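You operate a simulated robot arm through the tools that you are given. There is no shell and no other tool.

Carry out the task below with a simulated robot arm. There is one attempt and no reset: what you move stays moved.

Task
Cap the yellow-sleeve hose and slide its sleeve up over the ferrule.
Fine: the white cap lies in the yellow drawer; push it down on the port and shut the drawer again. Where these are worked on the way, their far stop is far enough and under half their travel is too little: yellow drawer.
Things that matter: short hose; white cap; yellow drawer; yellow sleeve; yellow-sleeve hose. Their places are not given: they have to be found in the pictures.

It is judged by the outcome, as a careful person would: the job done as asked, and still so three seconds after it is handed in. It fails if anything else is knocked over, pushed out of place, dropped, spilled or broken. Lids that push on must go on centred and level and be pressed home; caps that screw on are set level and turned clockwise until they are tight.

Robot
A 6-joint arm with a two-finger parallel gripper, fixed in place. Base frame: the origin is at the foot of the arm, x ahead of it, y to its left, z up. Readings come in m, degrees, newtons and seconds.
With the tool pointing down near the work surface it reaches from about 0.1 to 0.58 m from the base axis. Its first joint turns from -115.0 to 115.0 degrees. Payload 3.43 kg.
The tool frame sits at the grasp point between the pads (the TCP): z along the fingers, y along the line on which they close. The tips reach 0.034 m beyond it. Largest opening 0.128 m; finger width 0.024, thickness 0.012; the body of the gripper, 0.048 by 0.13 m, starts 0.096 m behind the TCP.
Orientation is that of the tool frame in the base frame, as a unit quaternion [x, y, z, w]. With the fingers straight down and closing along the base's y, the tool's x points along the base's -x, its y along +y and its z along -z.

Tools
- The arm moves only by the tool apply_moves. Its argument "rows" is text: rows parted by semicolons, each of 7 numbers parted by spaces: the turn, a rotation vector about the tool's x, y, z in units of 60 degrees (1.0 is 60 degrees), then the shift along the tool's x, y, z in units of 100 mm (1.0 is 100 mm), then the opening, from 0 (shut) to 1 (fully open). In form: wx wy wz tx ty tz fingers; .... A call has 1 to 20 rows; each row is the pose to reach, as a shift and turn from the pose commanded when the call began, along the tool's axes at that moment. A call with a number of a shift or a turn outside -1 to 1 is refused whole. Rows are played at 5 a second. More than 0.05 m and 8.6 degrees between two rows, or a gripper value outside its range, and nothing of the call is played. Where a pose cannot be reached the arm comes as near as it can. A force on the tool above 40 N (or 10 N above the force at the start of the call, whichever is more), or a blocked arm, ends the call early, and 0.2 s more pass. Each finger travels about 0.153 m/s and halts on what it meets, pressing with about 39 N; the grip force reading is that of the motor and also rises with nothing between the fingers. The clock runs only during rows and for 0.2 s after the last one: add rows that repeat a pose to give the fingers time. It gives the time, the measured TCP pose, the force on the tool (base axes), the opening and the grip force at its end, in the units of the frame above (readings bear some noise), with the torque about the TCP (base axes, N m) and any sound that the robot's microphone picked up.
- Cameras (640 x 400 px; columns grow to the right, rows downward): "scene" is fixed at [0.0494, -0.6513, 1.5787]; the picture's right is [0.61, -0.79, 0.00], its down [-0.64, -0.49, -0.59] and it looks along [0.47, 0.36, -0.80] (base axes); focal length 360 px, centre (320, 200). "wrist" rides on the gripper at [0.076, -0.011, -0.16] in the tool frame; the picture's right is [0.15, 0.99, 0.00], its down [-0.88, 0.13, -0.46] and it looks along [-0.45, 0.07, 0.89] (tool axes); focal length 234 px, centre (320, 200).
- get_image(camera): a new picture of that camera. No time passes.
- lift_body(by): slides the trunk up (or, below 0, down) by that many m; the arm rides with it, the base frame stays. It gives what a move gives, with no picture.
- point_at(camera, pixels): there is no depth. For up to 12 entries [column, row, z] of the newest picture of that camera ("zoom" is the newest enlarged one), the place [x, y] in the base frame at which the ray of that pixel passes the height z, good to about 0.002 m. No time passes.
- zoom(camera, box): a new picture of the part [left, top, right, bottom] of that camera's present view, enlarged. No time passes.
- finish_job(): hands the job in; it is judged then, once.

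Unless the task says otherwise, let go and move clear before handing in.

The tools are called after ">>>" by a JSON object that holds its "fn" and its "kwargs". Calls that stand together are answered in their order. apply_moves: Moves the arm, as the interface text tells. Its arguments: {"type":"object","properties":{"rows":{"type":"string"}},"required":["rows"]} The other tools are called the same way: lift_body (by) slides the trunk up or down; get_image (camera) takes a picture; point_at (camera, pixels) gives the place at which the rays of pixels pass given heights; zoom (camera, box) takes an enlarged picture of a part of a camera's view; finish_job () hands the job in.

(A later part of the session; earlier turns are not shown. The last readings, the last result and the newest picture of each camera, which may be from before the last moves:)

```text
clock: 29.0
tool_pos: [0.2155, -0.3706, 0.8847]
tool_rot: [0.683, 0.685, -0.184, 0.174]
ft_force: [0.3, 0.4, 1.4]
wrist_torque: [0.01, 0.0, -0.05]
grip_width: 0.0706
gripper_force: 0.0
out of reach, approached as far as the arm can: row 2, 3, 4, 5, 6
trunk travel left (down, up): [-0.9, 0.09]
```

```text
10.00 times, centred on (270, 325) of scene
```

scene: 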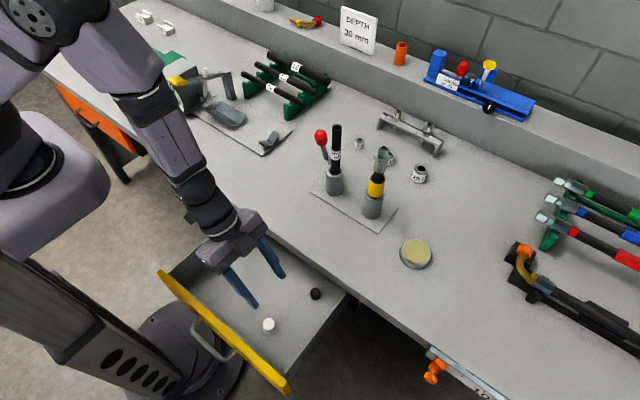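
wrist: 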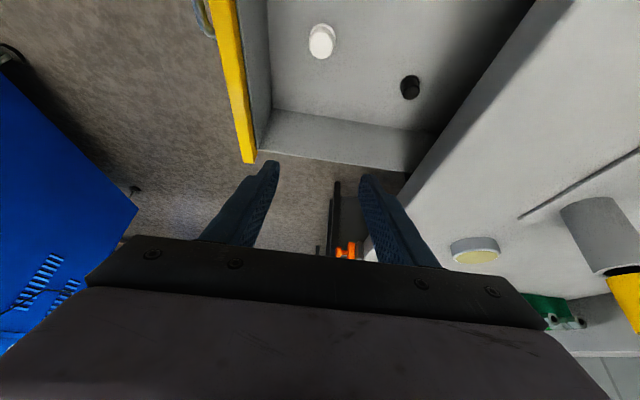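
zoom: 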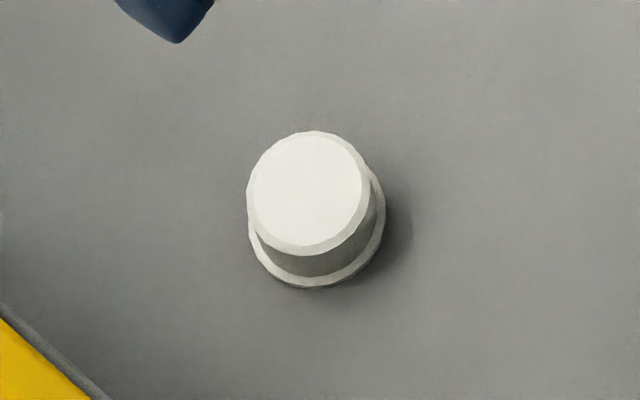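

>>> {"fn": "point_at", "kwargs": {"camera": "scene", "pixels": [[268.9, 324.3, 0.64], [268.9, 324.3, 0.66], [268.9, 324.3, 0.68], [269.7, 327.2, 0.61], [269.7, 327.2, 0.63], [269.7, 327.2, 0.65]]}}

>>> {"fn": "get_image", "kwargs": {"camera": "wrist"}}

>>> {"fn": "point_at", "kwargs": {"camera": "wrist", "pixels": [[321.5, 45.75, 0.64], [321.5, 45.75, 0.66], [321.5, 45.75, 0.68], [322.5, 37.5, 0.61], [322.5, 37.5, 0.63], [322.5, 37.5, 0.65], [250, 160, 0.76], [225, 20, 0.76], [272, 108, 0.62]]}}

```text
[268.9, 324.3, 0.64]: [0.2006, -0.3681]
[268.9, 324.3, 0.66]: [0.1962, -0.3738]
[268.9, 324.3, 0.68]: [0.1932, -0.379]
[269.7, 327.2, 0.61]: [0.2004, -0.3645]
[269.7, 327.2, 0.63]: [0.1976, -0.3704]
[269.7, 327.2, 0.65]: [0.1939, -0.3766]
```

```text
taken
```

wrist: 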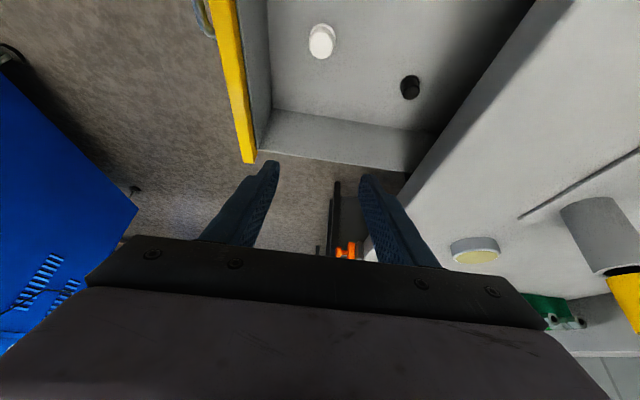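

```text
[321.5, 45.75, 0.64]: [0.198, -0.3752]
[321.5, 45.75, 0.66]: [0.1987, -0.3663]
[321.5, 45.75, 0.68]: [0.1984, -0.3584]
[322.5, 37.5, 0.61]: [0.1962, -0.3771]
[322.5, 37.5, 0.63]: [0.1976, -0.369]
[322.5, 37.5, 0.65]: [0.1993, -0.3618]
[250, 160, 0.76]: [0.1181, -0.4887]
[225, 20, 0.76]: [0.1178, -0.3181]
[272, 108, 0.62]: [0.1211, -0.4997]
```

The cap stands at (0.198, -0.370), bottom z≈0.625, top z≈0.650. I'll descend halfway toward the grasp pose and check the pose reached.

>>> {"fn": "apply_moves", "kwargs": {"rows": "0 0 0 0.2 -0.08 0.3 0.5; 0 0 0 0.4 -0.145 0.6 0.5; 0 0 0 0.57 -0.145 0.92 0.5; 0 0 0 0.57 -0.145 0.92 0.5"}}

>>> {"fn": "get_image", "kwargs": {"camera": "wrist"}}

>>> {"fn": "get_image", "kwargs": {"camera": "scene"}}

```text
clock: 30.0
tool_pos: [0.2235, -0.4061, 0.7944]
tool_rot: [0.684, 0.685, -0.189, 0.164]
ft_force: [-0.5, 0.2, 0.4]
wrist_torque: [0.02, -0.01, -0.01]
grip_width: 0.0639
gripper_force: 0.0
out of reach, approached as far as the arm can: row 1, 2, 3, 4
trunk travel left (down, up): [-0.9, 0.09]
```

```text
taken
```

wrist: 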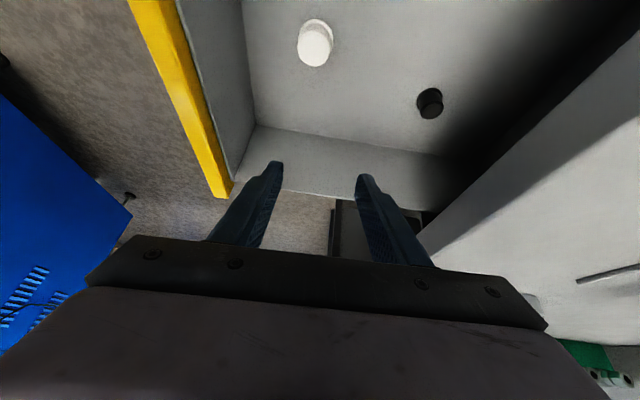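

```text
taken
```

scene: 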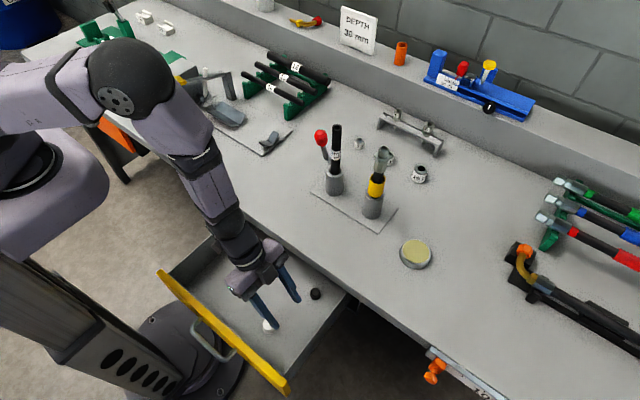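

The arm gets stuck with this sideways lean (tool nearly in line with the forearm), so I'll change plan: lift, straighten, turn the tool another 90° (camera to +x side) and lean toward +x instead, as worked for the handle.

>>> {"fn": "apply_moves", "kwargs": {"rows": "0 0 0 -0.25 0 -0.4 0.5; 0 0.12 0 -0.5 0 -0.8 0.5; 0 0.24 0 -0.6 0 -1 0.5; 0 0.36 0 -0.6 0 -1 0.5; 0 0.48 0 -0.6 0 -1 0.5; 0 0.48 0 -0.6 0 -1 0.5"}}

```text
clock: 31.4
tool_pos: [0.2235, -0.4073, 0.9113]
tool_rot: [0.705, 0.709, -0.005, 0.009]
ft_force: [0.7, 0.4, -1.0]
wrist_torque: [-0.05, 0.03, -0.01]
grip_width: 0.0641
gripper_force: 0.0
out of reach, approached as far as the arm can: row 1, 3, 4
trunk travel left (down, up): [-0.9, 0.09]
```

>>> {"fn": "apply_moves", "kwargs": {"rows": "0 0 0.13 0 0 0 0.5; 0 0 0.26 0 0 0 0.5; 0 0 0.39 0 0 0 0.5; 0 0 0.52 0 0 0 0.5; 0 0 0.65 0 0 0 0.5; 0 0 0.78 0 0 0 0.5; 0 0 0.9 0 0 0 0.5; 0 0 1 0 0 0 0.5; 0 0 1 0 0 0 0.5"}}

>>> {"fn": "apply_moves", "kwargs": {"rows": "0 0 0.13 0 0 0 0.5; 0 0 0.26 0 0 0 0.5; 0 0 0.39 0 0 0 0.5; 0 0 0.5 0 0 0 0.5; 0 0 0.5 0 0 0 0.5"}}

>>> {"fn": "get_image", "kwargs": {"camera": "wrist"}}

>>> {"fn": "get_image", "kwargs": {"camera": "scene"}}

```text
clock: 33.4
tool_pos: [0.2262, -0.4092, 0.9106]
tool_rot: [0.966, 0.258, 0.001, 0.011]
ft_force: [-0.6, 0.7, -0.8]
wrist_torque: [0.01, 0.0, 0.03]
grip_width: 0.064
gripper_force: 0.1
trunk travel left (down, up): [-0.9, 0.09]
```

```text
clock: 34.6
tool_pos: [0.2247, -0.407, 0.9101]
tool_rot: [1.0, -0.001, 0.004, 0.011]
ft_force: [0.4, 0.1, -0.3]
wrist_torque: [0.01, 0.01, 0.0]
grip_width: 0.0641
gripper_force: 0.1
trunk travel left (down, up): [-0.9, 0.09]
```

```text
taken
```

wrist: 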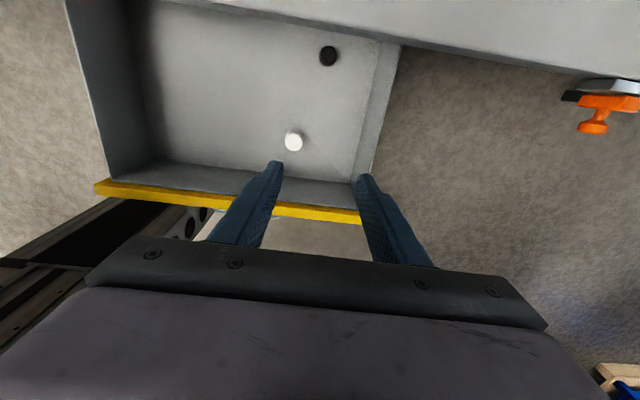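

```text
taken
```

scene: 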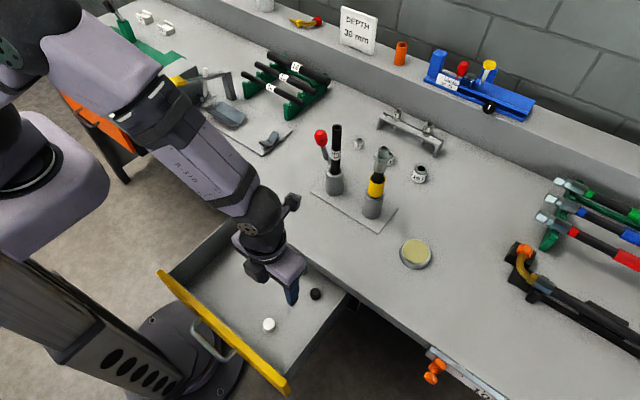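

The tool is now turned with the camera on the +x side and vertical. I'll lean 20° toward +x while moving over the cap to about (0.191, -0.370, 0.81).

>>> {"fn": "apply_moves", "kwargs": {"rows": "0.02 0.08 0 -0.1 -0.1 0.25 0.5; 0.02 0.16 0 -0.2 -0.2 0.5 0.5; 0.02 0.24 0 -0.3 -0.3 0.75 0.5; 0.02 0.325 0 -0.34 -0.37 1 0.5; 0.02 0.325 0 -0.34 -0.37 1 0.5"}}

>>> {"fn": "get_image", "kwargs": {"camera": "wrist"}}

>>> {"fn": "get_image", "kwargs": {"camera": "scene"}}

```text
clock: 35.8
tool_pos: [0.1921, -0.3735, 0.8104]
tool_rot: [0.985, 0.002, 0.172, -0.001]
ft_force: [0.2, 0.3, 0.2]
wrist_torque: [-0.02, 0.03, 0.01]
grip_width: 0.064
gripper_force: 0.0
trunk travel left (down, up): [-0.9, 0.09]
```

```text
taken
```

wrist: 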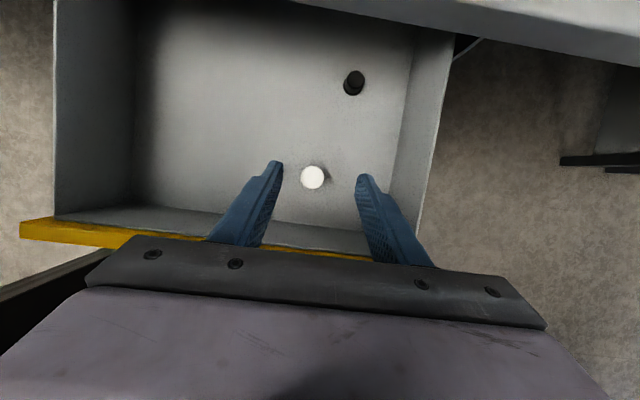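

```text
taken
```

scene: 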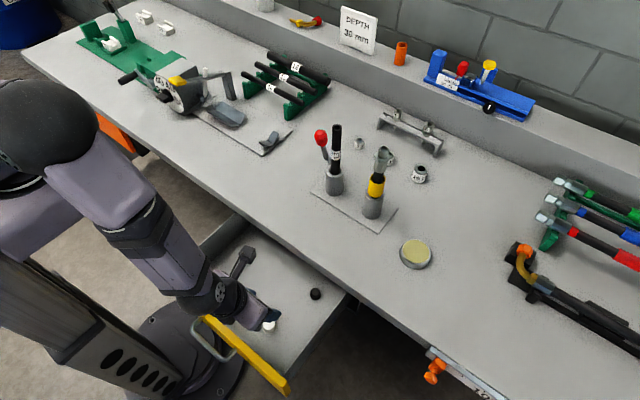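

The pose is reached with a 20° lean; the cap shows at (313,177) between the fingers. I'll check its position precisely from here.

>>> {"fn": "zoom", "kwargs": {"camera": "wrist", "box": [250, 140, 390, 240]}}

>>> {"fn": "point_at", "kwargs": {"camera": "wrist", "pixels": [[313, 177, 0.65], [313, 177, 0.63], [313, 177, 0.67], [240, 235, 0.76], [50, 228, 0.76]]}}

>>> {"fn": "zoom", "kwargs": {"camera": "scene", "box": [210, 260, 320, 350]}}

```text
4.00 times, centred on (320, 190) of wrist
```

zoom: 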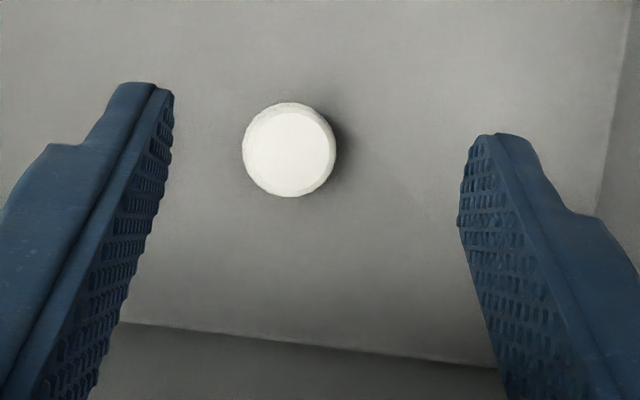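

```text
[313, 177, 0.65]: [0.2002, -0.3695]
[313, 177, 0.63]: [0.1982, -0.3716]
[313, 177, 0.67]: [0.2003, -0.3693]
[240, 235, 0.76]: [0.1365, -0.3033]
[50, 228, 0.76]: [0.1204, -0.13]
```

```text
4.44 times, centred on (265, 305) of scene
```

zoom: 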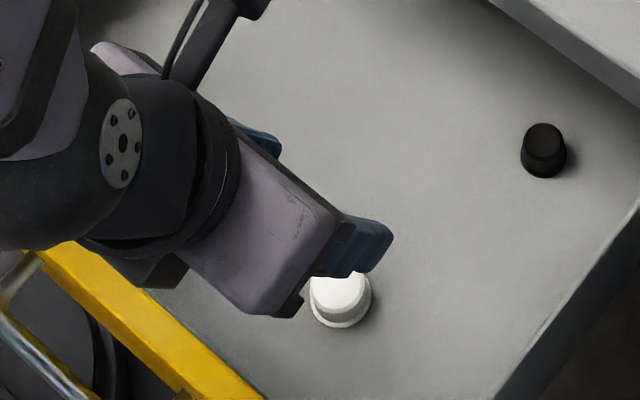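

Cap axis is at about (0.1995, -0.370). I'll go straight down 0.10 m first and look.

>>> {"fn": "apply_moves", "kwargs": {"rows": "0 0 0 -0.12 -0.035 0.33 0.48; 0 0 0 -0.24 -0.035 0.66 0.48; 0 0 0 -0.342 -0.035 0.95 0.45; 0 0 0 -0.342 -0.035 0.95 0.45"}}

>>> {"fn": "get_image", "kwargs": {"camera": "wrist"}}

>>> {"fn": "zoom", "kwargs": {"camera": "scene", "box": [190, 250, 330, 370]}}

```text
clock: 36.8
tool_pos: [0.1918, -0.3705, 0.7098]
tool_rot: [0.985, 0.001, 0.173, 0.0]
ft_force: [0.6, -0.2, -0.2]
wrist_torque: [0.02, 0.01, -0.01]
grip_width: 0.0577
gripper_force: 0.0
trunk travel left (down, up): [-0.9, 0.09]
```

```text
taken
```

wrist: 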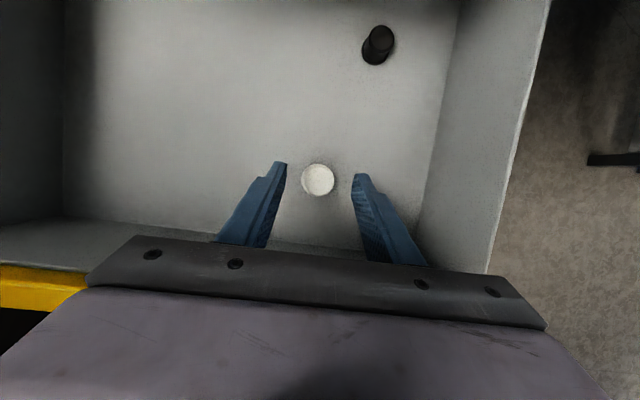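

```text
3.33 times, centred on (260, 310) of scene
```

zoom: 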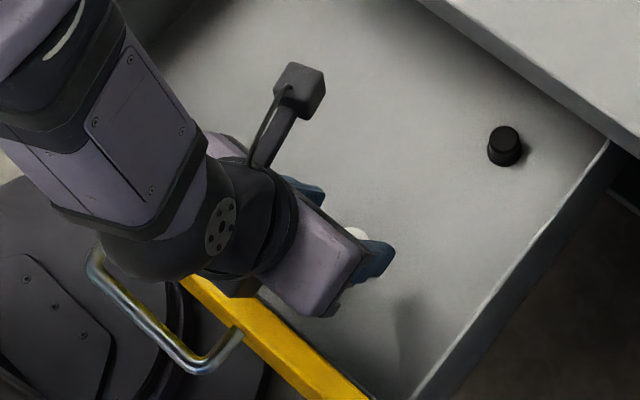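

The cap sits centred between the tips at (318,180). Descending the last 41 mm with force watch.

>>> {"fn": "apply_moves", "kwargs": {"rows": "0 0 0 -0.05 0 0.14 0.45; 0 0 0 -0.1 0 0.28 0.45; 0 0 0 -0.141 0 0.39 0.45; 0 0 0 -0.141 0 0.39 0.45"}}

>>> {"fn": "zoom", "kwargs": {"camera": "wrist", "box": [250, 140, 390, 240]}}

>>> {"fn": "zoom", "kwargs": {"camera": "scene", "box": [190, 250, 330, 370]}}

```text
clock: 37.6
tool_pos: [0.1915, -0.3697, 0.6713]
tool_rot: [0.985, 0.001, 0.174, 0.0]
ft_force: [-1.2, 5.3, 12.6]
wrist_torque: [-0.5, 0.78, -0.34]
grip_width: 0.0577
gripper_force: 0.0
trunk travel left (down, up): [-0.9, 0.09]
stopped in row 4: the force on the tool passed its limit at 49 N (the readings are from after the stop); the commanded pose is now the measured one
```

```text
4.00 times, centred on (320, 190) of wrist
```

zoom: 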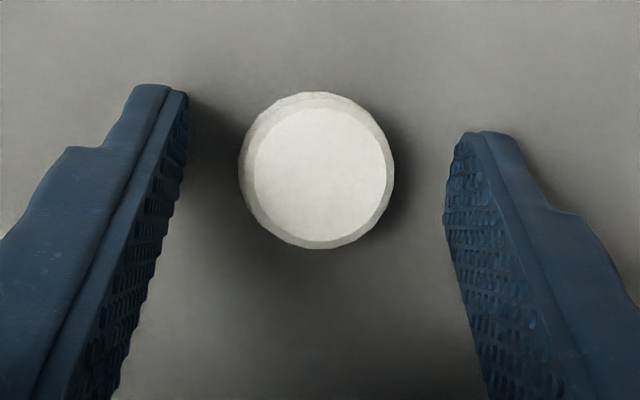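

```text
3.33 times, centred on (260, 310) of scene
```

zoom: 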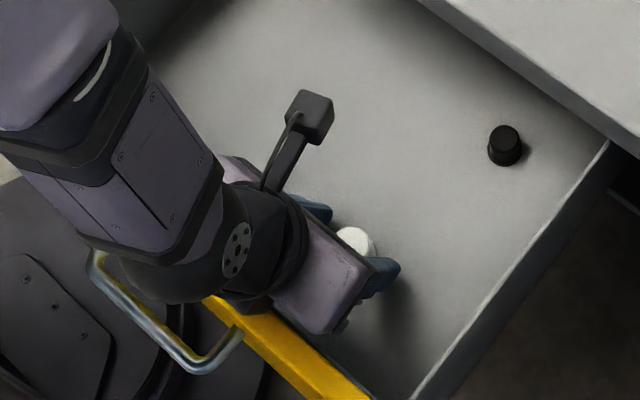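

The call stopped on contact at TCP z≈0.671; the torque sign (contact about 0.07 m behind in −x) suggests the gripper's wrist just touched the drawer front's top edge, not the fingertips. The tips already overlap the cap by ~14 mm, so I'll back off 2 mm and verify where the cap sits in the grip.

>>> {"fn": "apply_moves", "kwargs": {"rows": "0 0 0 0.007 0 -0.019 0.45; 0 0 0 0.007 0 -0.019 0.45"}}

>>> {"fn": "get_image", "kwargs": {"camera": "wrist"}}

>>> {"fn": "point_at", "kwargs": {"camera": "wrist", "pixels": [[319.5, 183, 0.65], [319.5, 183, 0.64], [319.5, 183, 0.66]]}}

>>> {"fn": "zoom", "kwargs": {"camera": "scene", "box": [220, 280, 290, 350]}}

```text
clock: 38.2
tool_pos: [0.1932, -0.3721, 0.6716]
tool_rot: [0.985, 0.002, 0.174, -0.001]
ft_force: [0.5, 0.4, 0.3]
wrist_torque: [0.02, -0.03, -0.04]
grip_width: 0.0577
gripper_force: 0.1
trunk travel left (down, up): [-0.9, 0.09]
```

```text
taken
```

wrist: 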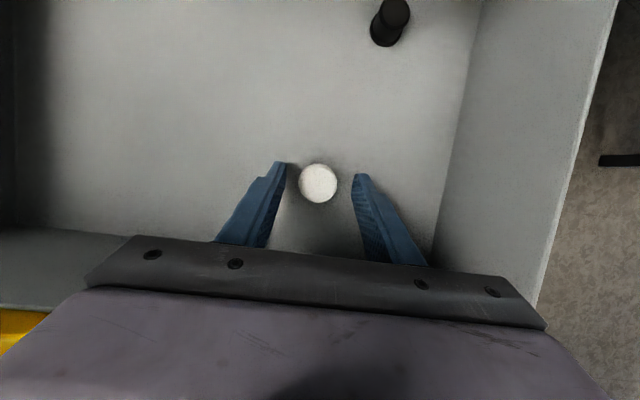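

```text
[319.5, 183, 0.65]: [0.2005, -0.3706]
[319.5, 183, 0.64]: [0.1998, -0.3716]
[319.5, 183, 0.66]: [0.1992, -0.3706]
```

```text
5.71 times, centred on (255, 315) of scene
```

zoom: 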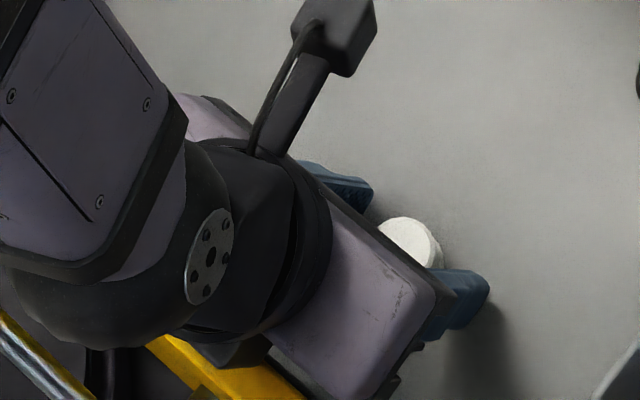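

Free of contact now; the cap axis is 7 mm ahead of the TCP as planned. Closing on the cap.

>>> {"fn": "apply_moves", "kwargs": {"rows": "0 0 0 0 0 0 0.35; 0 0 0 0 0 0 0.28; 0 0 0 0 0 0 0.2; 0 0 0 0 0 0 0.1; 0 0 0 0 0 0 0.1; 0 0 0 0 0 0 0.1"}}

>>> {"fn": "zoom", "kwargs": {"camera": "wrist", "box": [250, 140, 390, 240]}}

```text
clock: 39.6
tool_pos: [0.1933, -0.3704, 0.6727]
tool_rot: [0.985, 0.002, 0.174, 0.0]
ft_force: [0.4, -0.8, 0.1]
wrist_torque: [0.02, -0.01, 0.01]
grip_width: 0.0297
gripper_force: 39.1
trunk travel left (down, up): [-0.9, 0.09]
```

```text
4.00 times, centred on (320, 190) of wrist
```

zoom: 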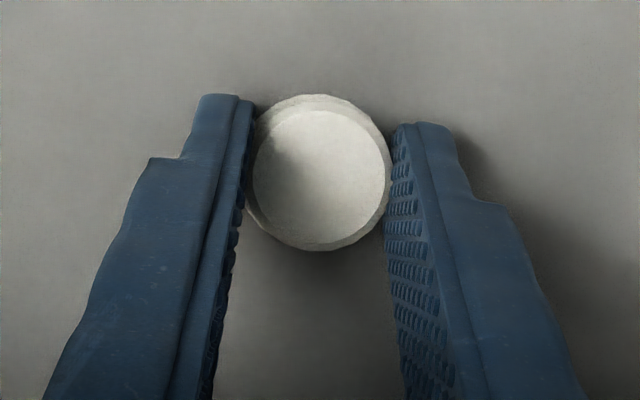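

The cap is gripped (width 0.0297, grip 39 N). Lifting straight up 0.10 m.

>>> {"fn": "apply_moves", "kwargs": {"rows": "0 0 0 0.07 0 -0.19 0.1; 0 0 0 0.14 0 -0.38 0.1; 0 0 0 0.21 0 -0.58 0.1; 0 0 0 0.28 0 -0.77 0.1; 0 0 0 0.34 0 -0.94 0.1; 0 0 0 0.34 0 -0.94 0.1"}}

>>> {"fn": "zoom", "kwargs": {"camera": "wrist", "box": [250, 140, 390, 240]}}

>>> {"fn": "get_image", "kwargs": {"camera": "scene"}}

```text
clock: 41.0
tool_pos: [0.1928, -0.3704, 0.7743]
tool_rot: [0.985, 0.003, 0.174, 0.0]
ft_force: [-0.5, 0.8, -1.4]
wrist_torque: [-0.02, -0.01, 0.03]
grip_width: 0.0294
gripper_force: 38.7
trunk travel left (down, up): [-0.9, 0.09]
```

```text
4.00 times, centred on (320, 190) of wrist
```

zoom: 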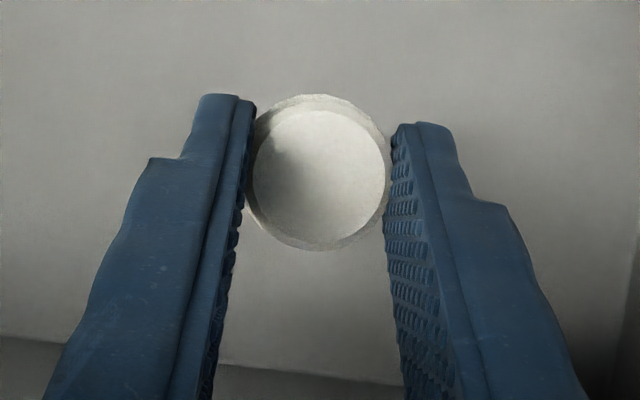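

```text
taken
```

scene: 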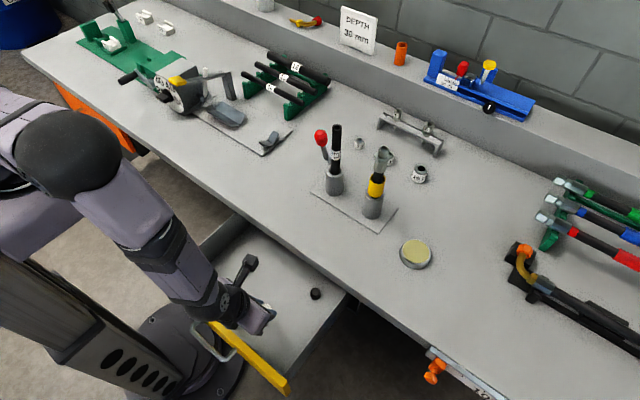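

The cap is held level and unchanged. I'll raise the trunk the remaining 0.09 m for more reach at the hose, then keep lifting.

>>> {"fn": "lift_body", "kwargs": {"by": 0.09}}

>>> {"fn": "apply_moves", "kwargs": {"rows": "0 0 0 0.12 0 -0.32 0.1; 0 0 0 0.24 0 -0.64 0.1; 0 0 0 0.36 0 -1 0.1; 0 0 0 0.36 0 -1 0.1"}}

>>> {"fn": "apply_moves", "kwargs": {"rows": "0 0 0 0.12 0 -0.32 0.1; 0 0 0 0.24 0 -0.64 0.1; 0 0 0 0.36 0 -1 0.1; 0 0 0 0.36 0 -1 0.1"}}

```text
clock: 42.3
tool_pos: [0.1952, -0.3712, 0.8612]
tool_rot: [0.985, 0.002, 0.173, 0.0]
ft_force: [1.0, -0.2, 0.3]
wrist_torque: [0.02, -0.01, 0.02]
grip_width: 0.0296
gripper_force: 39.2
trunk travel left (down, up): [-0.99, 0.0]
```

```text
clock: 43.3
tool_pos: [0.1943, -0.371, 0.9703]
tool_rot: [0.985, 0.002, 0.173, -0.001]
ft_force: [-0.2, 0.0, -0.2]
wrist_torque: [0.02, 0.0, 0.0]
grip_width: 0.0292
gripper_force: 38.8
trunk travel left (down, up): [-0.99, 0.0]
```

```text
clock: 44.3
tool_pos: [0.1944, -0.3724, 1.0744]
tool_rot: [0.985, 0.001, 0.173, -0.001]
ft_force: [0.1, -0.4, -0.5]
wrist_torque: [0.03, 0.0, 0.03]
grip_width: 0.0295
gripper_force: 38.7
trunk travel left (down, up): [-0.99, 0.0]
```

>>> {"fn": "apply_moves", "kwargs": {"rows": "0 0 0 0.3 0.07 -0.1 0.1; 0 0 0 0.6 0.14 -0.2 0.1; 0 0 0 0.87 0.2 -0.25 0.1; 0 0 0 0.87 0.2 -0.25 0.1"}}

>>> {"fn": "apply_moves", "kwargs": {"rows": "0 0 0 0.3 0.07 0.08 0.1; 0 0 0 0.6 0.14 0.16 0.1; 0 0 0 0.87 0.2 0.2 0.1; 0 0 0 0.87 0.2 0.2 0.1"}}

>>> {"fn": "get_image", "kwargs": {"camera": "wrist"}}

>>> {"fn": "get_image", "kwargs": {"camera": "scene"}}

```text
clock: 45.3
tool_pos: [0.2643, -0.3902, 1.1286]
tool_rot: [0.985, 0.002, 0.173, -0.001]
ft_force: [0.3, -0.3, -0.2]
wrist_torque: [0.0, -0.03, 0.02]
grip_width: 0.0298
gripper_force: 38.8
trunk travel left (down, up): [-0.99, 0.0]
```

```text
clock: 46.3
tool_pos: [0.3505, -0.41, 1.1387]
tool_rot: [0.985, 0.001, 0.174, 0.0]
ft_force: [-0.4, -0.2, -0.2]
wrist_torque: [0.01, 0.0, -0.03]
grip_width: 0.0295
gripper_force: 38.6
trunk travel left (down, up): [-0.99, 0.0]
```

```text
taken
```

wrist: 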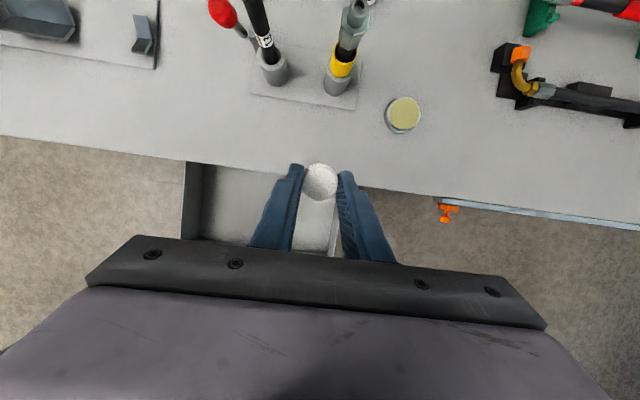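

```text
taken
```

scene: 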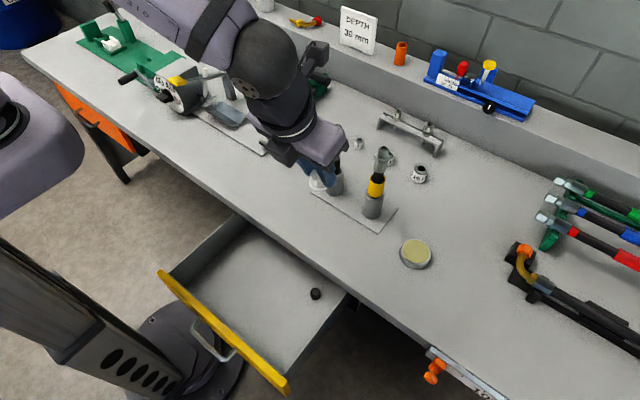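

>>> {"fn": "apply_moves", "kwargs": {"rows": "0 0 0 0.3 0.07 0.1 0.1; 0 0 0 0.6 0.14 0.2 0.1; 0 0 0 0.95 0.21 0.33 0.1; 0 0 0 0.95 0.21 0.33 0.1"}}

>>> {"fn": "get_image", "kwargs": {"camera": "wrist"}}

>>> {"fn": "zoom", "kwargs": {"camera": "wrist", "box": [270, 0, 410, 220]}}

>>> {"fn": "zoom", "kwargs": {"camera": "scene", "box": [310, 110, 430, 230]}}

```text
clock: 47.3
tool_pos: [0.454, -0.4301, 1.1423]
tool_rot: [0.985, 0.002, 0.174, 0.0]
ft_force: [-0.8, 0.1, -0.8]
wrist_torque: [-0.02, -0.03, 0.03]
grip_width: 0.0298
gripper_force: 38.6
trunk travel left (down, up): [-0.99, 0.0]
```

```text
taken
```

wrist: 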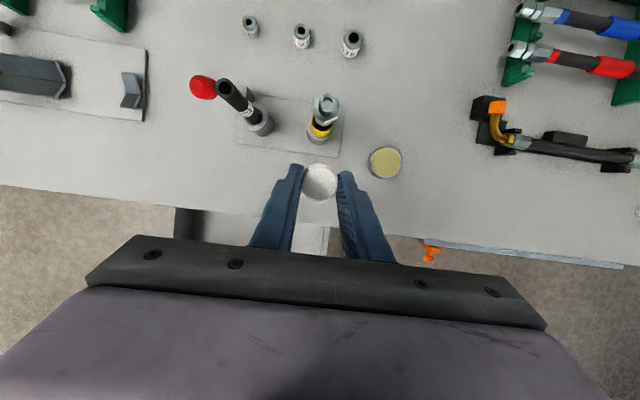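

```text
1.82 times, centred on (340, 110) of wrist
```

zoom: 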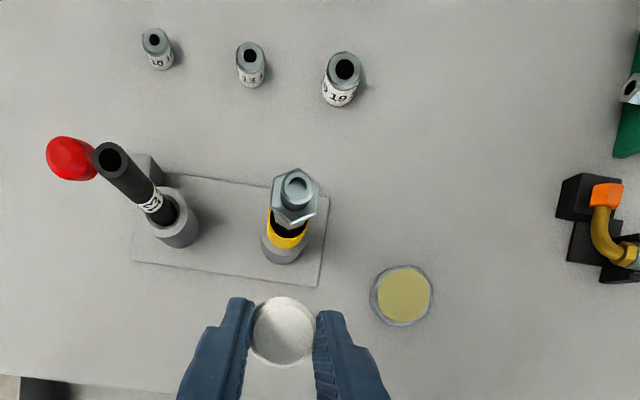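

```text
3.33 times, centred on (370, 170) of scene
```

zoom: 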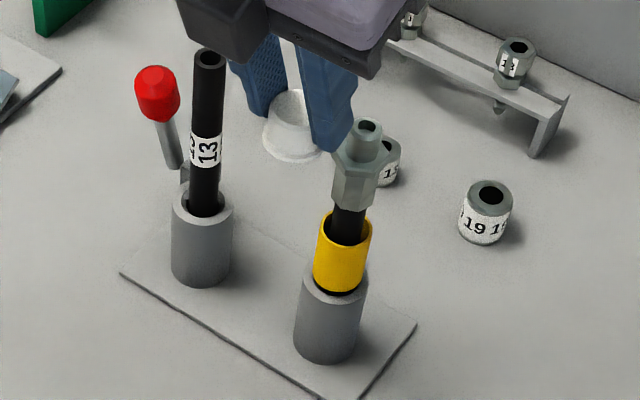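

Both views show the port clearly now. Zooming tighter on the port for accurate triangulation.

>>> {"fn": "zoom", "kwargs": {"camera": "scene", "box": [360, 130, 410, 180]}}

>>> {"fn": "zoom", "kwargs": {"camera": "wrist", "box": [290, 80, 360, 150]}}

```text
8.00 times, centred on (385, 155) of scene
```

zoom: 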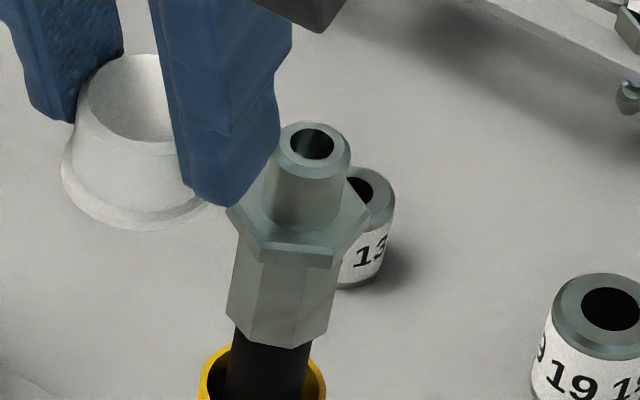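

```text
5.71 times, centred on (325, 115) of wrist
```

zoom: 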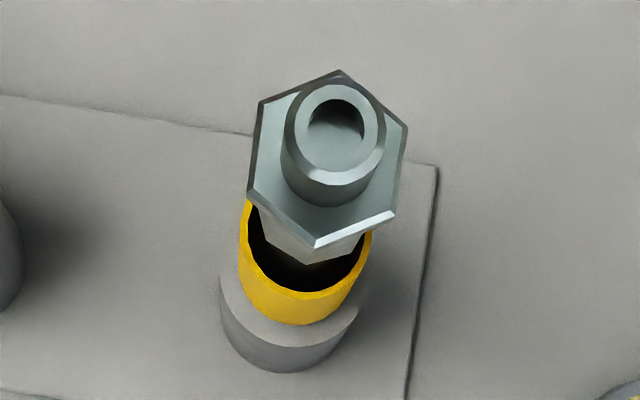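

>>> {"fn": "point_at", "kwargs": {"camera": "scene", "pixels": [[384.1, 148.4, 1.02], [384.1, 148.4, 1.03], [384.1, 148.4, 1.04], [384.1, 148.4, 1.05]]}}

>>> {"fn": "get_image", "kwargs": {"camera": "wrist"}}

>>> {"fn": "point_at", "kwargs": {"camera": "wrist", "pixels": [[327.8, 103, 1.02], [327.8, 103, 1.03], [327.8, 103, 1.04], [327.8, 103, 1.05], [320, 182, 1.12], [320, 182, 1.14]]}}

```text
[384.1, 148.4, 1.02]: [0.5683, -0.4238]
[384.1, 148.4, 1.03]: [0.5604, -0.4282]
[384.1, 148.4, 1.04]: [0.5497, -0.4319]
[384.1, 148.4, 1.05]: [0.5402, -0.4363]
```

```text
taken
```

wrist: 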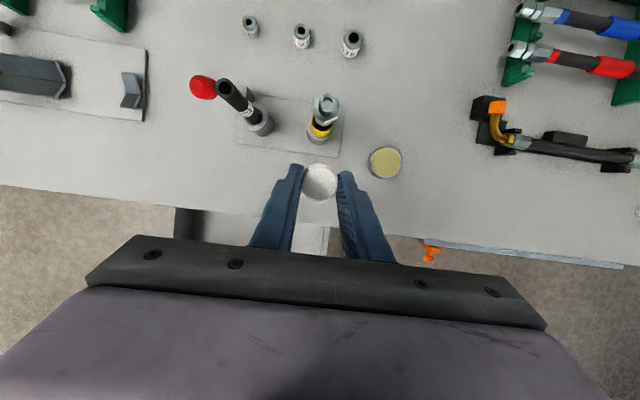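

```text
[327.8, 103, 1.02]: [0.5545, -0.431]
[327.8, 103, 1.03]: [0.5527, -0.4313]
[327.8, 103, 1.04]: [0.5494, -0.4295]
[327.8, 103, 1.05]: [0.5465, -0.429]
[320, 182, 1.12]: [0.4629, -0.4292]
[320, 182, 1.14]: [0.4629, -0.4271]
```

Port top centre is at about (0.550, -0.430, 1.04); the cap's centre is now at (0.463, -0.429). I'll move the cap over the port, still ~3 cm above.

>>> {"fn": "apply_moves", "kwargs": {"rows": "0 0 0 0.25 0 0.17 0.1; 0 0 0 0.5 0.01 0.34 0.1; 0 0 0 0.743 0.01 0.505 0.1; 0 0 0 0.743 0.01 0.505 0.1"}}

>>> {"fn": "zoom", "kwargs": {"camera": "wrist", "box": [250, 120, 390, 240]}}

>>> {"fn": "zoom", "kwargs": {"camera": "scene", "box": [350, 110, 410, 170]}}

```text
clock: 48.3
tool_pos: [0.5411, -0.4285, 1.1204]
tool_rot: [0.985, 0.002, 0.175, 0.0]
ft_force: [0.5, 0.4, 0.3]
wrist_torque: [-0.04, -0.02, 0.0]
grip_width: 0.0298
gripper_force: 38.7
trunk travel left (down, up): [-0.99, 0.0]
```

```text
3.33 times, centred on (320, 180) of wrist
```

zoom: 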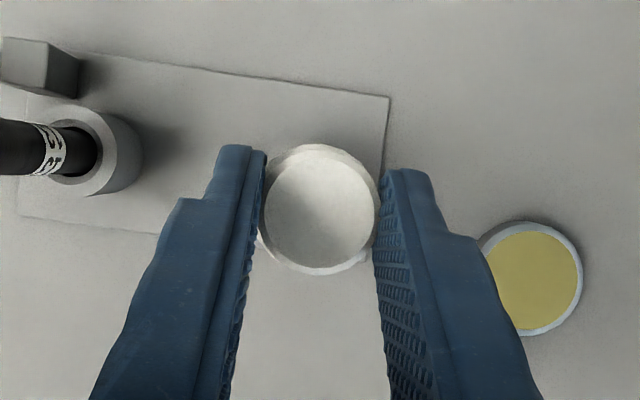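

```text
6.67 times, centred on (380, 140) of scene
```

zoom: 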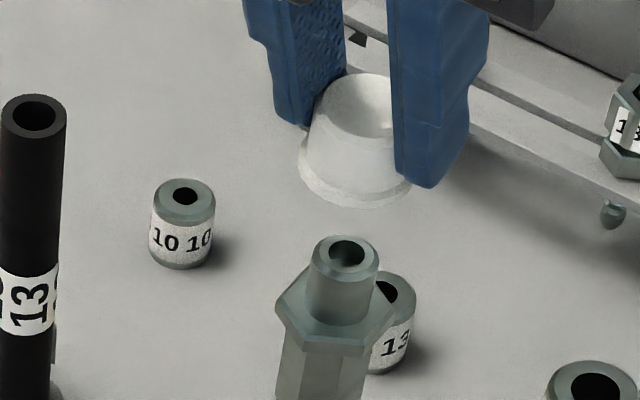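

The cap hovers above the port. I'll measure alignment finely with tight zooms before lowering.

>>> {"fn": "zoom", "kwargs": {"camera": "scene", "box": [366, 118, 406, 168]}}

>>> {"fn": "zoom", "kwargs": {"camera": "wrist", "box": [290, 150, 350, 210]}}

```text
8.00 times, centred on (386, 143) of scene
```

zoom: 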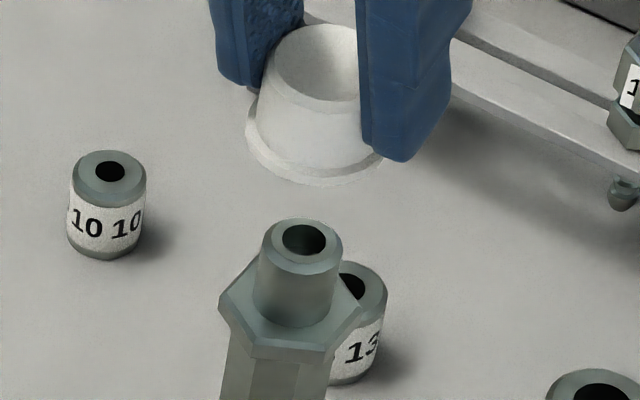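

```text
6.67 times, centred on (320, 180) of wrist
```

zoom: 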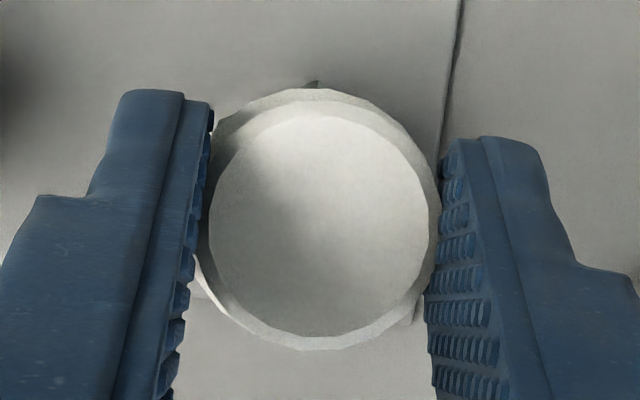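

>>> {"fn": "apply_moves", "kwargs": {"rows": "0 0 0 0 0 0 0.1"}}

>>> {"fn": "apply_moves", "kwargs": {"rows": "0 0 0 0 0 0 0.1"}}

>>> {"fn": "apply_moves", "kwargs": {"rows": "0 0 0 0 0 0 0.1"}}

>>> {"fn": "point_at", "kwargs": {"camera": "wrist", "pixels": [[320.0, 184, 1.1], [320.0, 184, 1.098], [319.5, 182, 1.075]]}}

```text
clock: 48.7
tool_pos: [0.5416, -0.4296, 1.1185]
tool_rot: [0.985, 0.002, 0.173, -0.001]
ft_force: [0.0, -0.1, -0.6]
wrist_torque: [0.0, 0.0, -0.01]
grip_width: 0.0298
gripper_force: 39.5
trunk travel left (down, up): [-0.99, 0.0]
```

```text
clock: 49.1
tool_pos: [0.5415, -0.4298, 1.1195]
tool_rot: [0.985, 0.002, 0.173, -0.001]
ft_force: [-0.1, -0.3, -0.8]
wrist_torque: [0.01, 0.01, 0.0]
grip_width: 0.0296
gripper_force: 39.0
trunk travel left (down, up): [-0.99, 0.0]
```

```text
clock: 49.5
tool_pos: [0.5419, -0.4279, 1.1193]
tool_rot: [0.985, 0.002, 0.174, 0.0]
ft_force: [0.3, 0.0, 0.1]
wrist_torque: [-0.02, -0.01, 0.01]
grip_width: 0.0294
gripper_force: 38.7
trunk travel left (down, up): [-0.99, 0.0]
```

```text
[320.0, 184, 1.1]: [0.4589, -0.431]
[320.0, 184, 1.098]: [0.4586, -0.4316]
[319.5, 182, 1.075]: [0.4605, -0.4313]
```

Averaged TCP is (0.5415, -0.4290, 1.1194); the scene zoom suggests the cap is ~2 mm toward +y. I'll correct by about (+1, −1.8) mm and lower to roughly 6 mm above the port, then re-check.

>>> {"fn": "apply_moves", "kwargs": {"rows": "0 0 0 -0.04 0.018 0.12 0.1; 0 0 0 -0.083 0.018 0.257 0.1; 0 0 0 -0.083 0.018 0.257 0.1"}}

>>> {"fn": "zoom", "kwargs": {"camera": "scene", "box": [366, 123, 406, 163]}}

>>> {"fn": "zoom", "kwargs": {"camera": "wrist", "box": [290, 150, 350, 210]}}

```text
clock: 50.3
tool_pos: [0.5428, -0.4328, 1.093]
tool_rot: [0.985, 0.001, 0.175, 0.0]
ft_force: [-0.4, 0.0, 0.0]
wrist_torque: [0.0, 0.01, -0.01]
grip_width: 0.0296
gripper_force: 38.8
trunk travel left (down, up): [-0.99, 0.0]
```

```text
10.00 times, centred on (386, 143) of scene
```

zoom: 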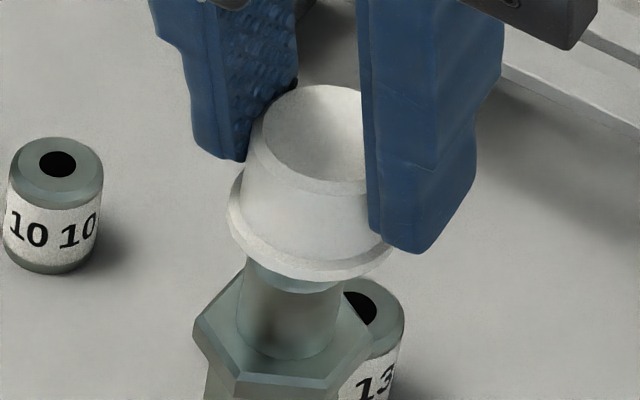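

```text
6.67 times, centred on (320, 180) of wrist
```

zoom: 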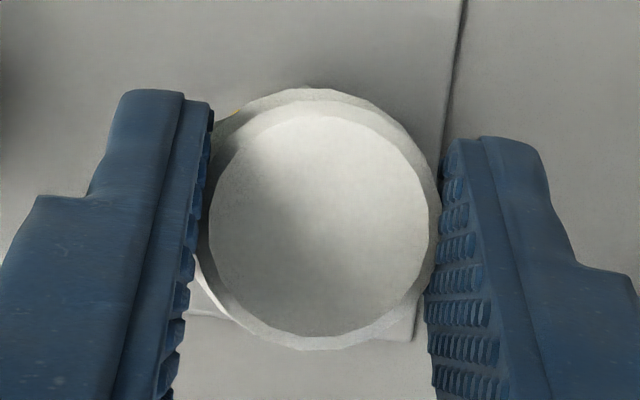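

Close to contact height. I'll zoom tighter to refine the centring.

>>> {"fn": "zoom", "kwargs": {"camera": "scene", "box": [373, 135, 397, 159]}}

```text
16.00 times, centred on (385, 147) of scene
```

zoom: 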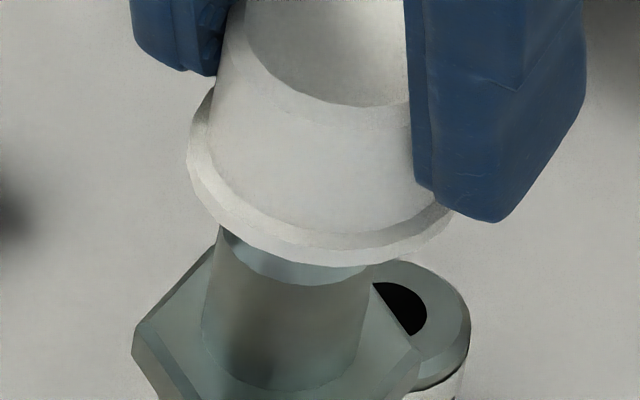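

The zoom shows the cap about 0.8 mm off along the picture's right relative to the port axis. I'll correct by (+0.8, +1.4) mm and check once more.

>>> {"fn": "apply_moves", "kwargs": {"rows": "0 0 0 0.008 -0.014 0.003 0.1; 0 0 0 0.008 -0.014 0.003 0.1"}}

>>> {"fn": "zoom", "kwargs": {"camera": "scene", "box": [373, 135, 397, 159]}}

>>> {"fn": "get_image", "kwargs": {"camera": "wrist"}}

>>> {"fn": "point_at", "kwargs": {"camera": "wrist", "pixels": [[320, 185, 1.07], [320, 185, 1.068]]}}

```text
clock: 50.9
tool_pos: [0.5444, -0.4311, 1.0911]
tool_rot: [0.985, 0.002, 0.174, 0.0]
ft_force: [-0.3, -0.3, -0.4]
wrist_torque: [0.01, 0.01, -0.03]
grip_width: 0.0299
gripper_force: 39.4
trunk travel left (down, up): [-0.99, 0.0]
```

```text
16.00 times, centred on (385, 147) of scene
```

zoom: 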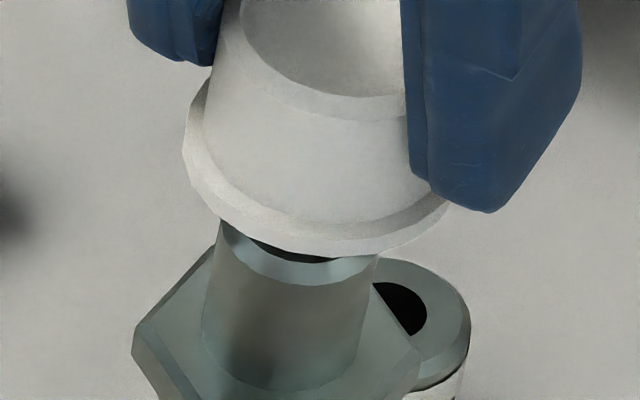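

```text
taken
```

wrist: 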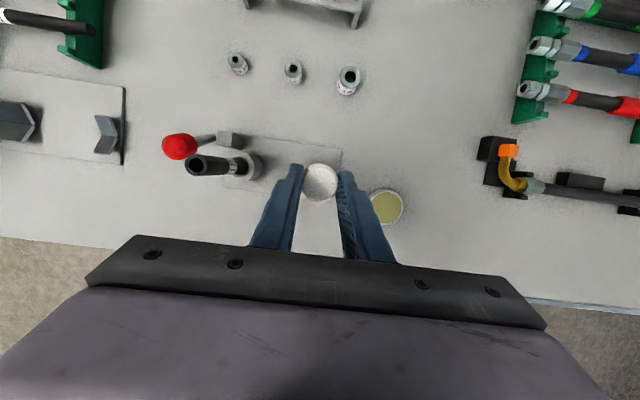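

```text
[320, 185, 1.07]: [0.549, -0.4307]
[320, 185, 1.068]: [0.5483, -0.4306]
```

Along the picture's right the cap and port axis now coincide (both at x≈315 in the zoom). I'll lower 8 mm in small steps watching the force.

>>> {"fn": "apply_moves", "kwargs": {"rows": "0 0 0 -0.0068 0 0.0188 0.1; 0 0 0 -0.0137 0 0.0376 0.1; 0 0 0 -0.0205 0 0.0564 0.1; 0 0 0 -0.0274 0 0.0752 0.1"}}

>>> {"fn": "zoom", "kwargs": {"camera": "scene", "box": [373, 135, 397, 159]}}

```text
clock: 51.9
tool_pos: [0.5443, -0.4314, 1.0836]
tool_rot: [0.985, 0.002, 0.173, 0.0]
ft_force: [0.3, 0.4, -0.5]
wrist_torque: [-0.01, 0.02, 0.0]
grip_width: 0.0296
gripper_force: 38.7
trunk travel left (down, up): [-0.99, 0.0]
```

```text
16.00 times, centred on (385, 147) of scene
```

zoom: 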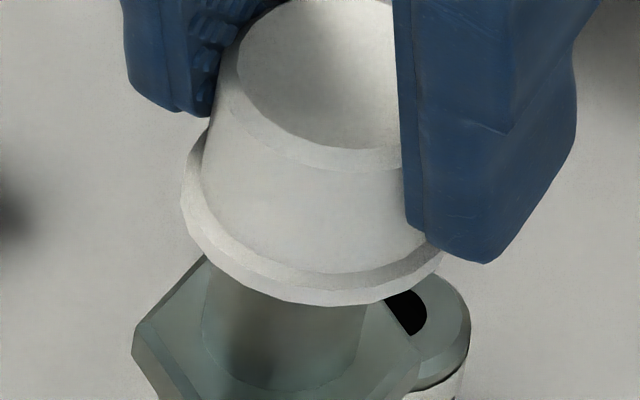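

No contact force yet with the cap bottom about at the port rim. Continuing in small steps.

>>> {"fn": "apply_moves", "kwargs": {"rows": "0 0 0 -0.0068 0 0.0188 0.1; 0 0 0 -0.0137 0 0.0376 0.1; 0 0 0 -0.0137 0 0.0376 0.1"}}

>>> {"fn": "zoom", "kwargs": {"camera": "scene", "box": [373, 135, 397, 159]}}

```text
clock: 52.7
tool_pos: [0.5453, -0.4311, 1.0805]
tool_rot: [0.985, 0.002, 0.173, -0.001]
ft_force: [0.3, 0.5, 0.5]
wrist_torque: [0.02, 0.01, -0.01]
grip_width: 0.0294
gripper_force: 39.0
trunk travel left (down, up): [-0.99, 0.0]
```

```text
16.00 times, centred on (385, 147) of scene
```

zoom: 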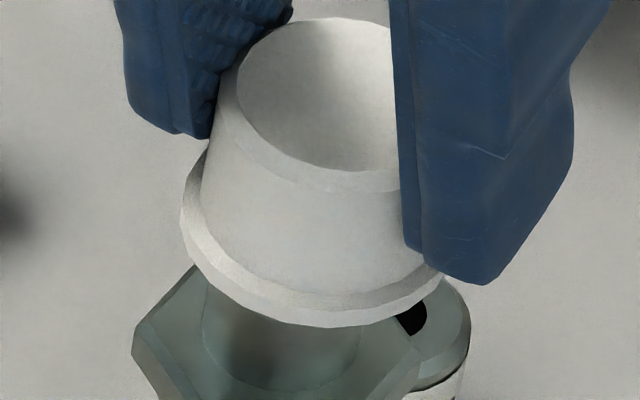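

Still no force, but the brim centre sits about 1.5 mm to the picture's right of the port axis. I'll nudge by (−0.8, +1.2) mm and look again.

>>> {"fn": "apply_moves", "kwargs": {"rows": "0 0 0 -0.0075 -0.012 -0.0027 0.1; 0 0 0 -0.0075 -0.012 -0.0027 0.1"}}

>>> {"fn": "zoom", "kwargs": {"camera": "scene", "box": [373, 135, 397, 159]}}

>>> {"fn": "zoom", "kwargs": {"camera": "wrist", "box": [290, 150, 350, 210]}}

```text
clock: 53.3
tool_pos: [0.5444, -0.4295, 1.0796]
tool_rot: [0.985, 0.002, 0.174, 0.0]
ft_force: [-0.9, 0.1, -0.8]
wrist_torque: [0.03, -0.01, 0.0]
grip_width: 0.0296
gripper_force: 38.8
trunk travel left (down, up): [-0.99, 0.0]
```

```text
16.00 times, centred on (385, 147) of scene
```

zoom: 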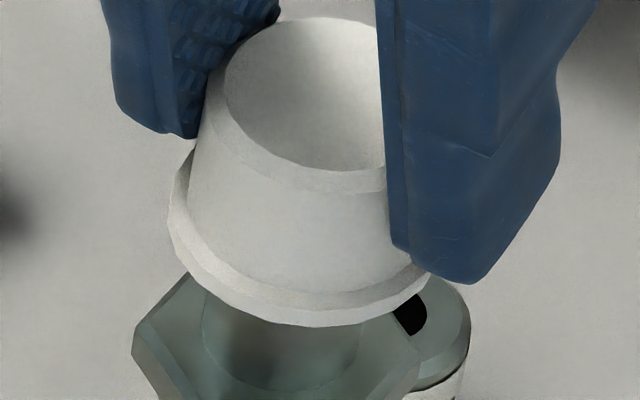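

```text
6.67 times, centred on (320, 180) of wrist
```

zoom: 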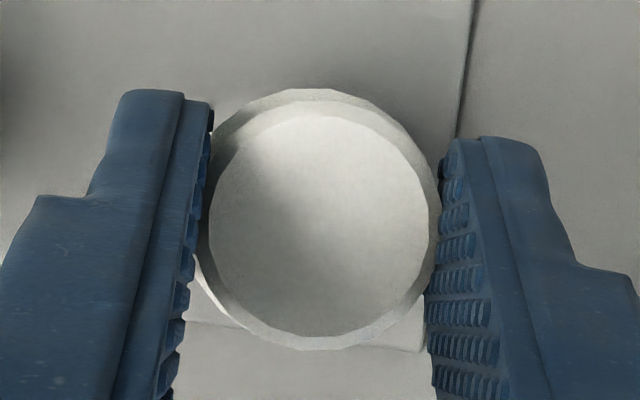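

Now the brim centre (≈300) coincides with the port axis (≈299). Lowering on in 2 mm steps.

>>> {"fn": "apply_moves", "kwargs": {"rows": "0 0 0 -0.0068 0 0.0188 0.1; 0 0 0 -0.0137 0 0.0376 0.1; 0 0 0 -0.0137 0 0.0376 0.1"}}

>>> {"fn": "zoom", "kwargs": {"camera": "scene", "box": [373, 135, 397, 159]}}

```text
clock: 54.1
tool_pos: [0.5435, -0.4307, 1.0758]
tool_rot: [0.985, 0.002, 0.174, -0.001]
ft_force: [-0.1, -0.6, -0.2]
wrist_torque: [0.01, 0.02, -0.02]
grip_width: 0.0296
gripper_force: 39.3
trunk travel left (down, up): [-0.99, 0.0]
```

```text
16.00 times, centred on (385, 147) of scene
```

zoom: 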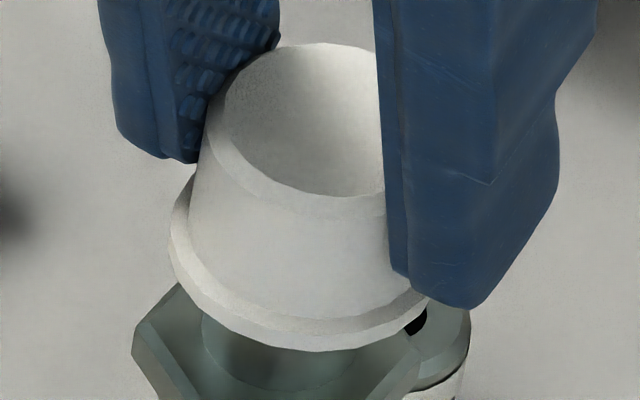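

>>> {"fn": "apply_moves", "kwargs": {"rows": "0 0 0 -0.0088 -0.005 0.0188 0.1; 0 0 0 -0.0157 -0.006 0.0376 0.1; 0 0 0 -0.0157 -0.006 0.0376 0.1"}}

>>> {"fn": "zoom", "kwargs": {"camera": "scene", "box": [373, 135, 397, 159]}}

```text
clock: 54.9
tool_pos: [0.5432, -0.4314, 1.0711]
tool_rot: [0.985, 0.002, 0.173, 0.0]
ft_force: [-0.5, -0.1, -0.7]
wrist_torque: [-0.03, -0.01, 0.01]
grip_width: 0.0296
gripper_force: 38.9
trunk travel left (down, up): [-0.99, 0.0]
```

```text
16.00 times, centred on (385, 147) of scene
```

zoom: 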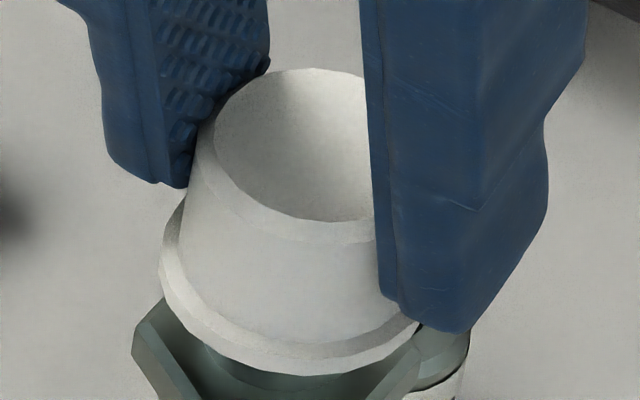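

Still centred (≈290 vs 290) and force-free; the port must be inside the cap. Continuing downward with force watch.

>>> {"fn": "apply_moves", "kwargs": {"rows": "0 0 0 -0.0068 0 0.0188 0.1; 0 0 0 -0.0137 0 0.0376 0.1; 0 0 0 -0.0137 0 0.0376 0.1"}}

>>> {"fn": "zoom", "kwargs": {"camera": "scene", "box": [373, 135, 397, 159]}}

```text
clock: 55.7
tool_pos: [0.543, -0.4296, 1.0677]
tool_rot: [0.985, 0.004, 0.173, 0.0]
ft_force: [-0.6, -0.1, -0.3]
wrist_torque: [-0.01, 0.01, 0.03]
grip_width: 0.0297
gripper_force: 39.0
trunk travel left (down, up): [-0.99, 0.0]
```

```text
16.00 times, centred on (385, 147) of scene
```

zoom: 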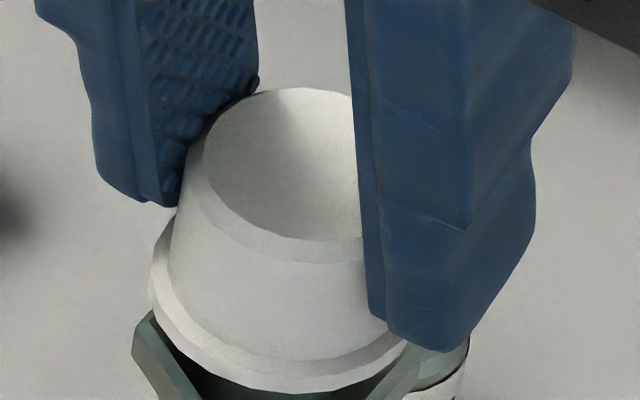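

>>> {"fn": "apply_moves", "kwargs": {"rows": "0 0 0 -0.0048 0.004 0.0188 0.1; 0 0 0 -0.0117 0.004 0.0376 0.1; 0 0 0 -0.0117 0.004 0.0376 0.1"}}

>>> {"fn": "zoom", "kwargs": {"camera": "scene", "box": [371, 138, 399, 166]}}

```text
clock: 56.5
tool_pos: [0.5425, -0.4299, 1.0623]
tool_rot: [0.985, 0.001, 0.174, 0.0]
ft_force: [0.5, 0.4, 0.9]
wrist_torque: [0.0, -0.04, 0.05]
grip_width: 0.0295
gripper_force: 38.9
trunk travel left (down, up): [-0.99, 0.0]
```

```text
14.29 times, centred on (385, 152) of scene
```

zoom: 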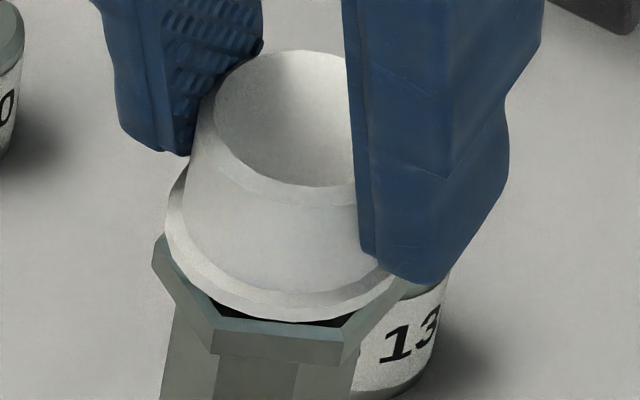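

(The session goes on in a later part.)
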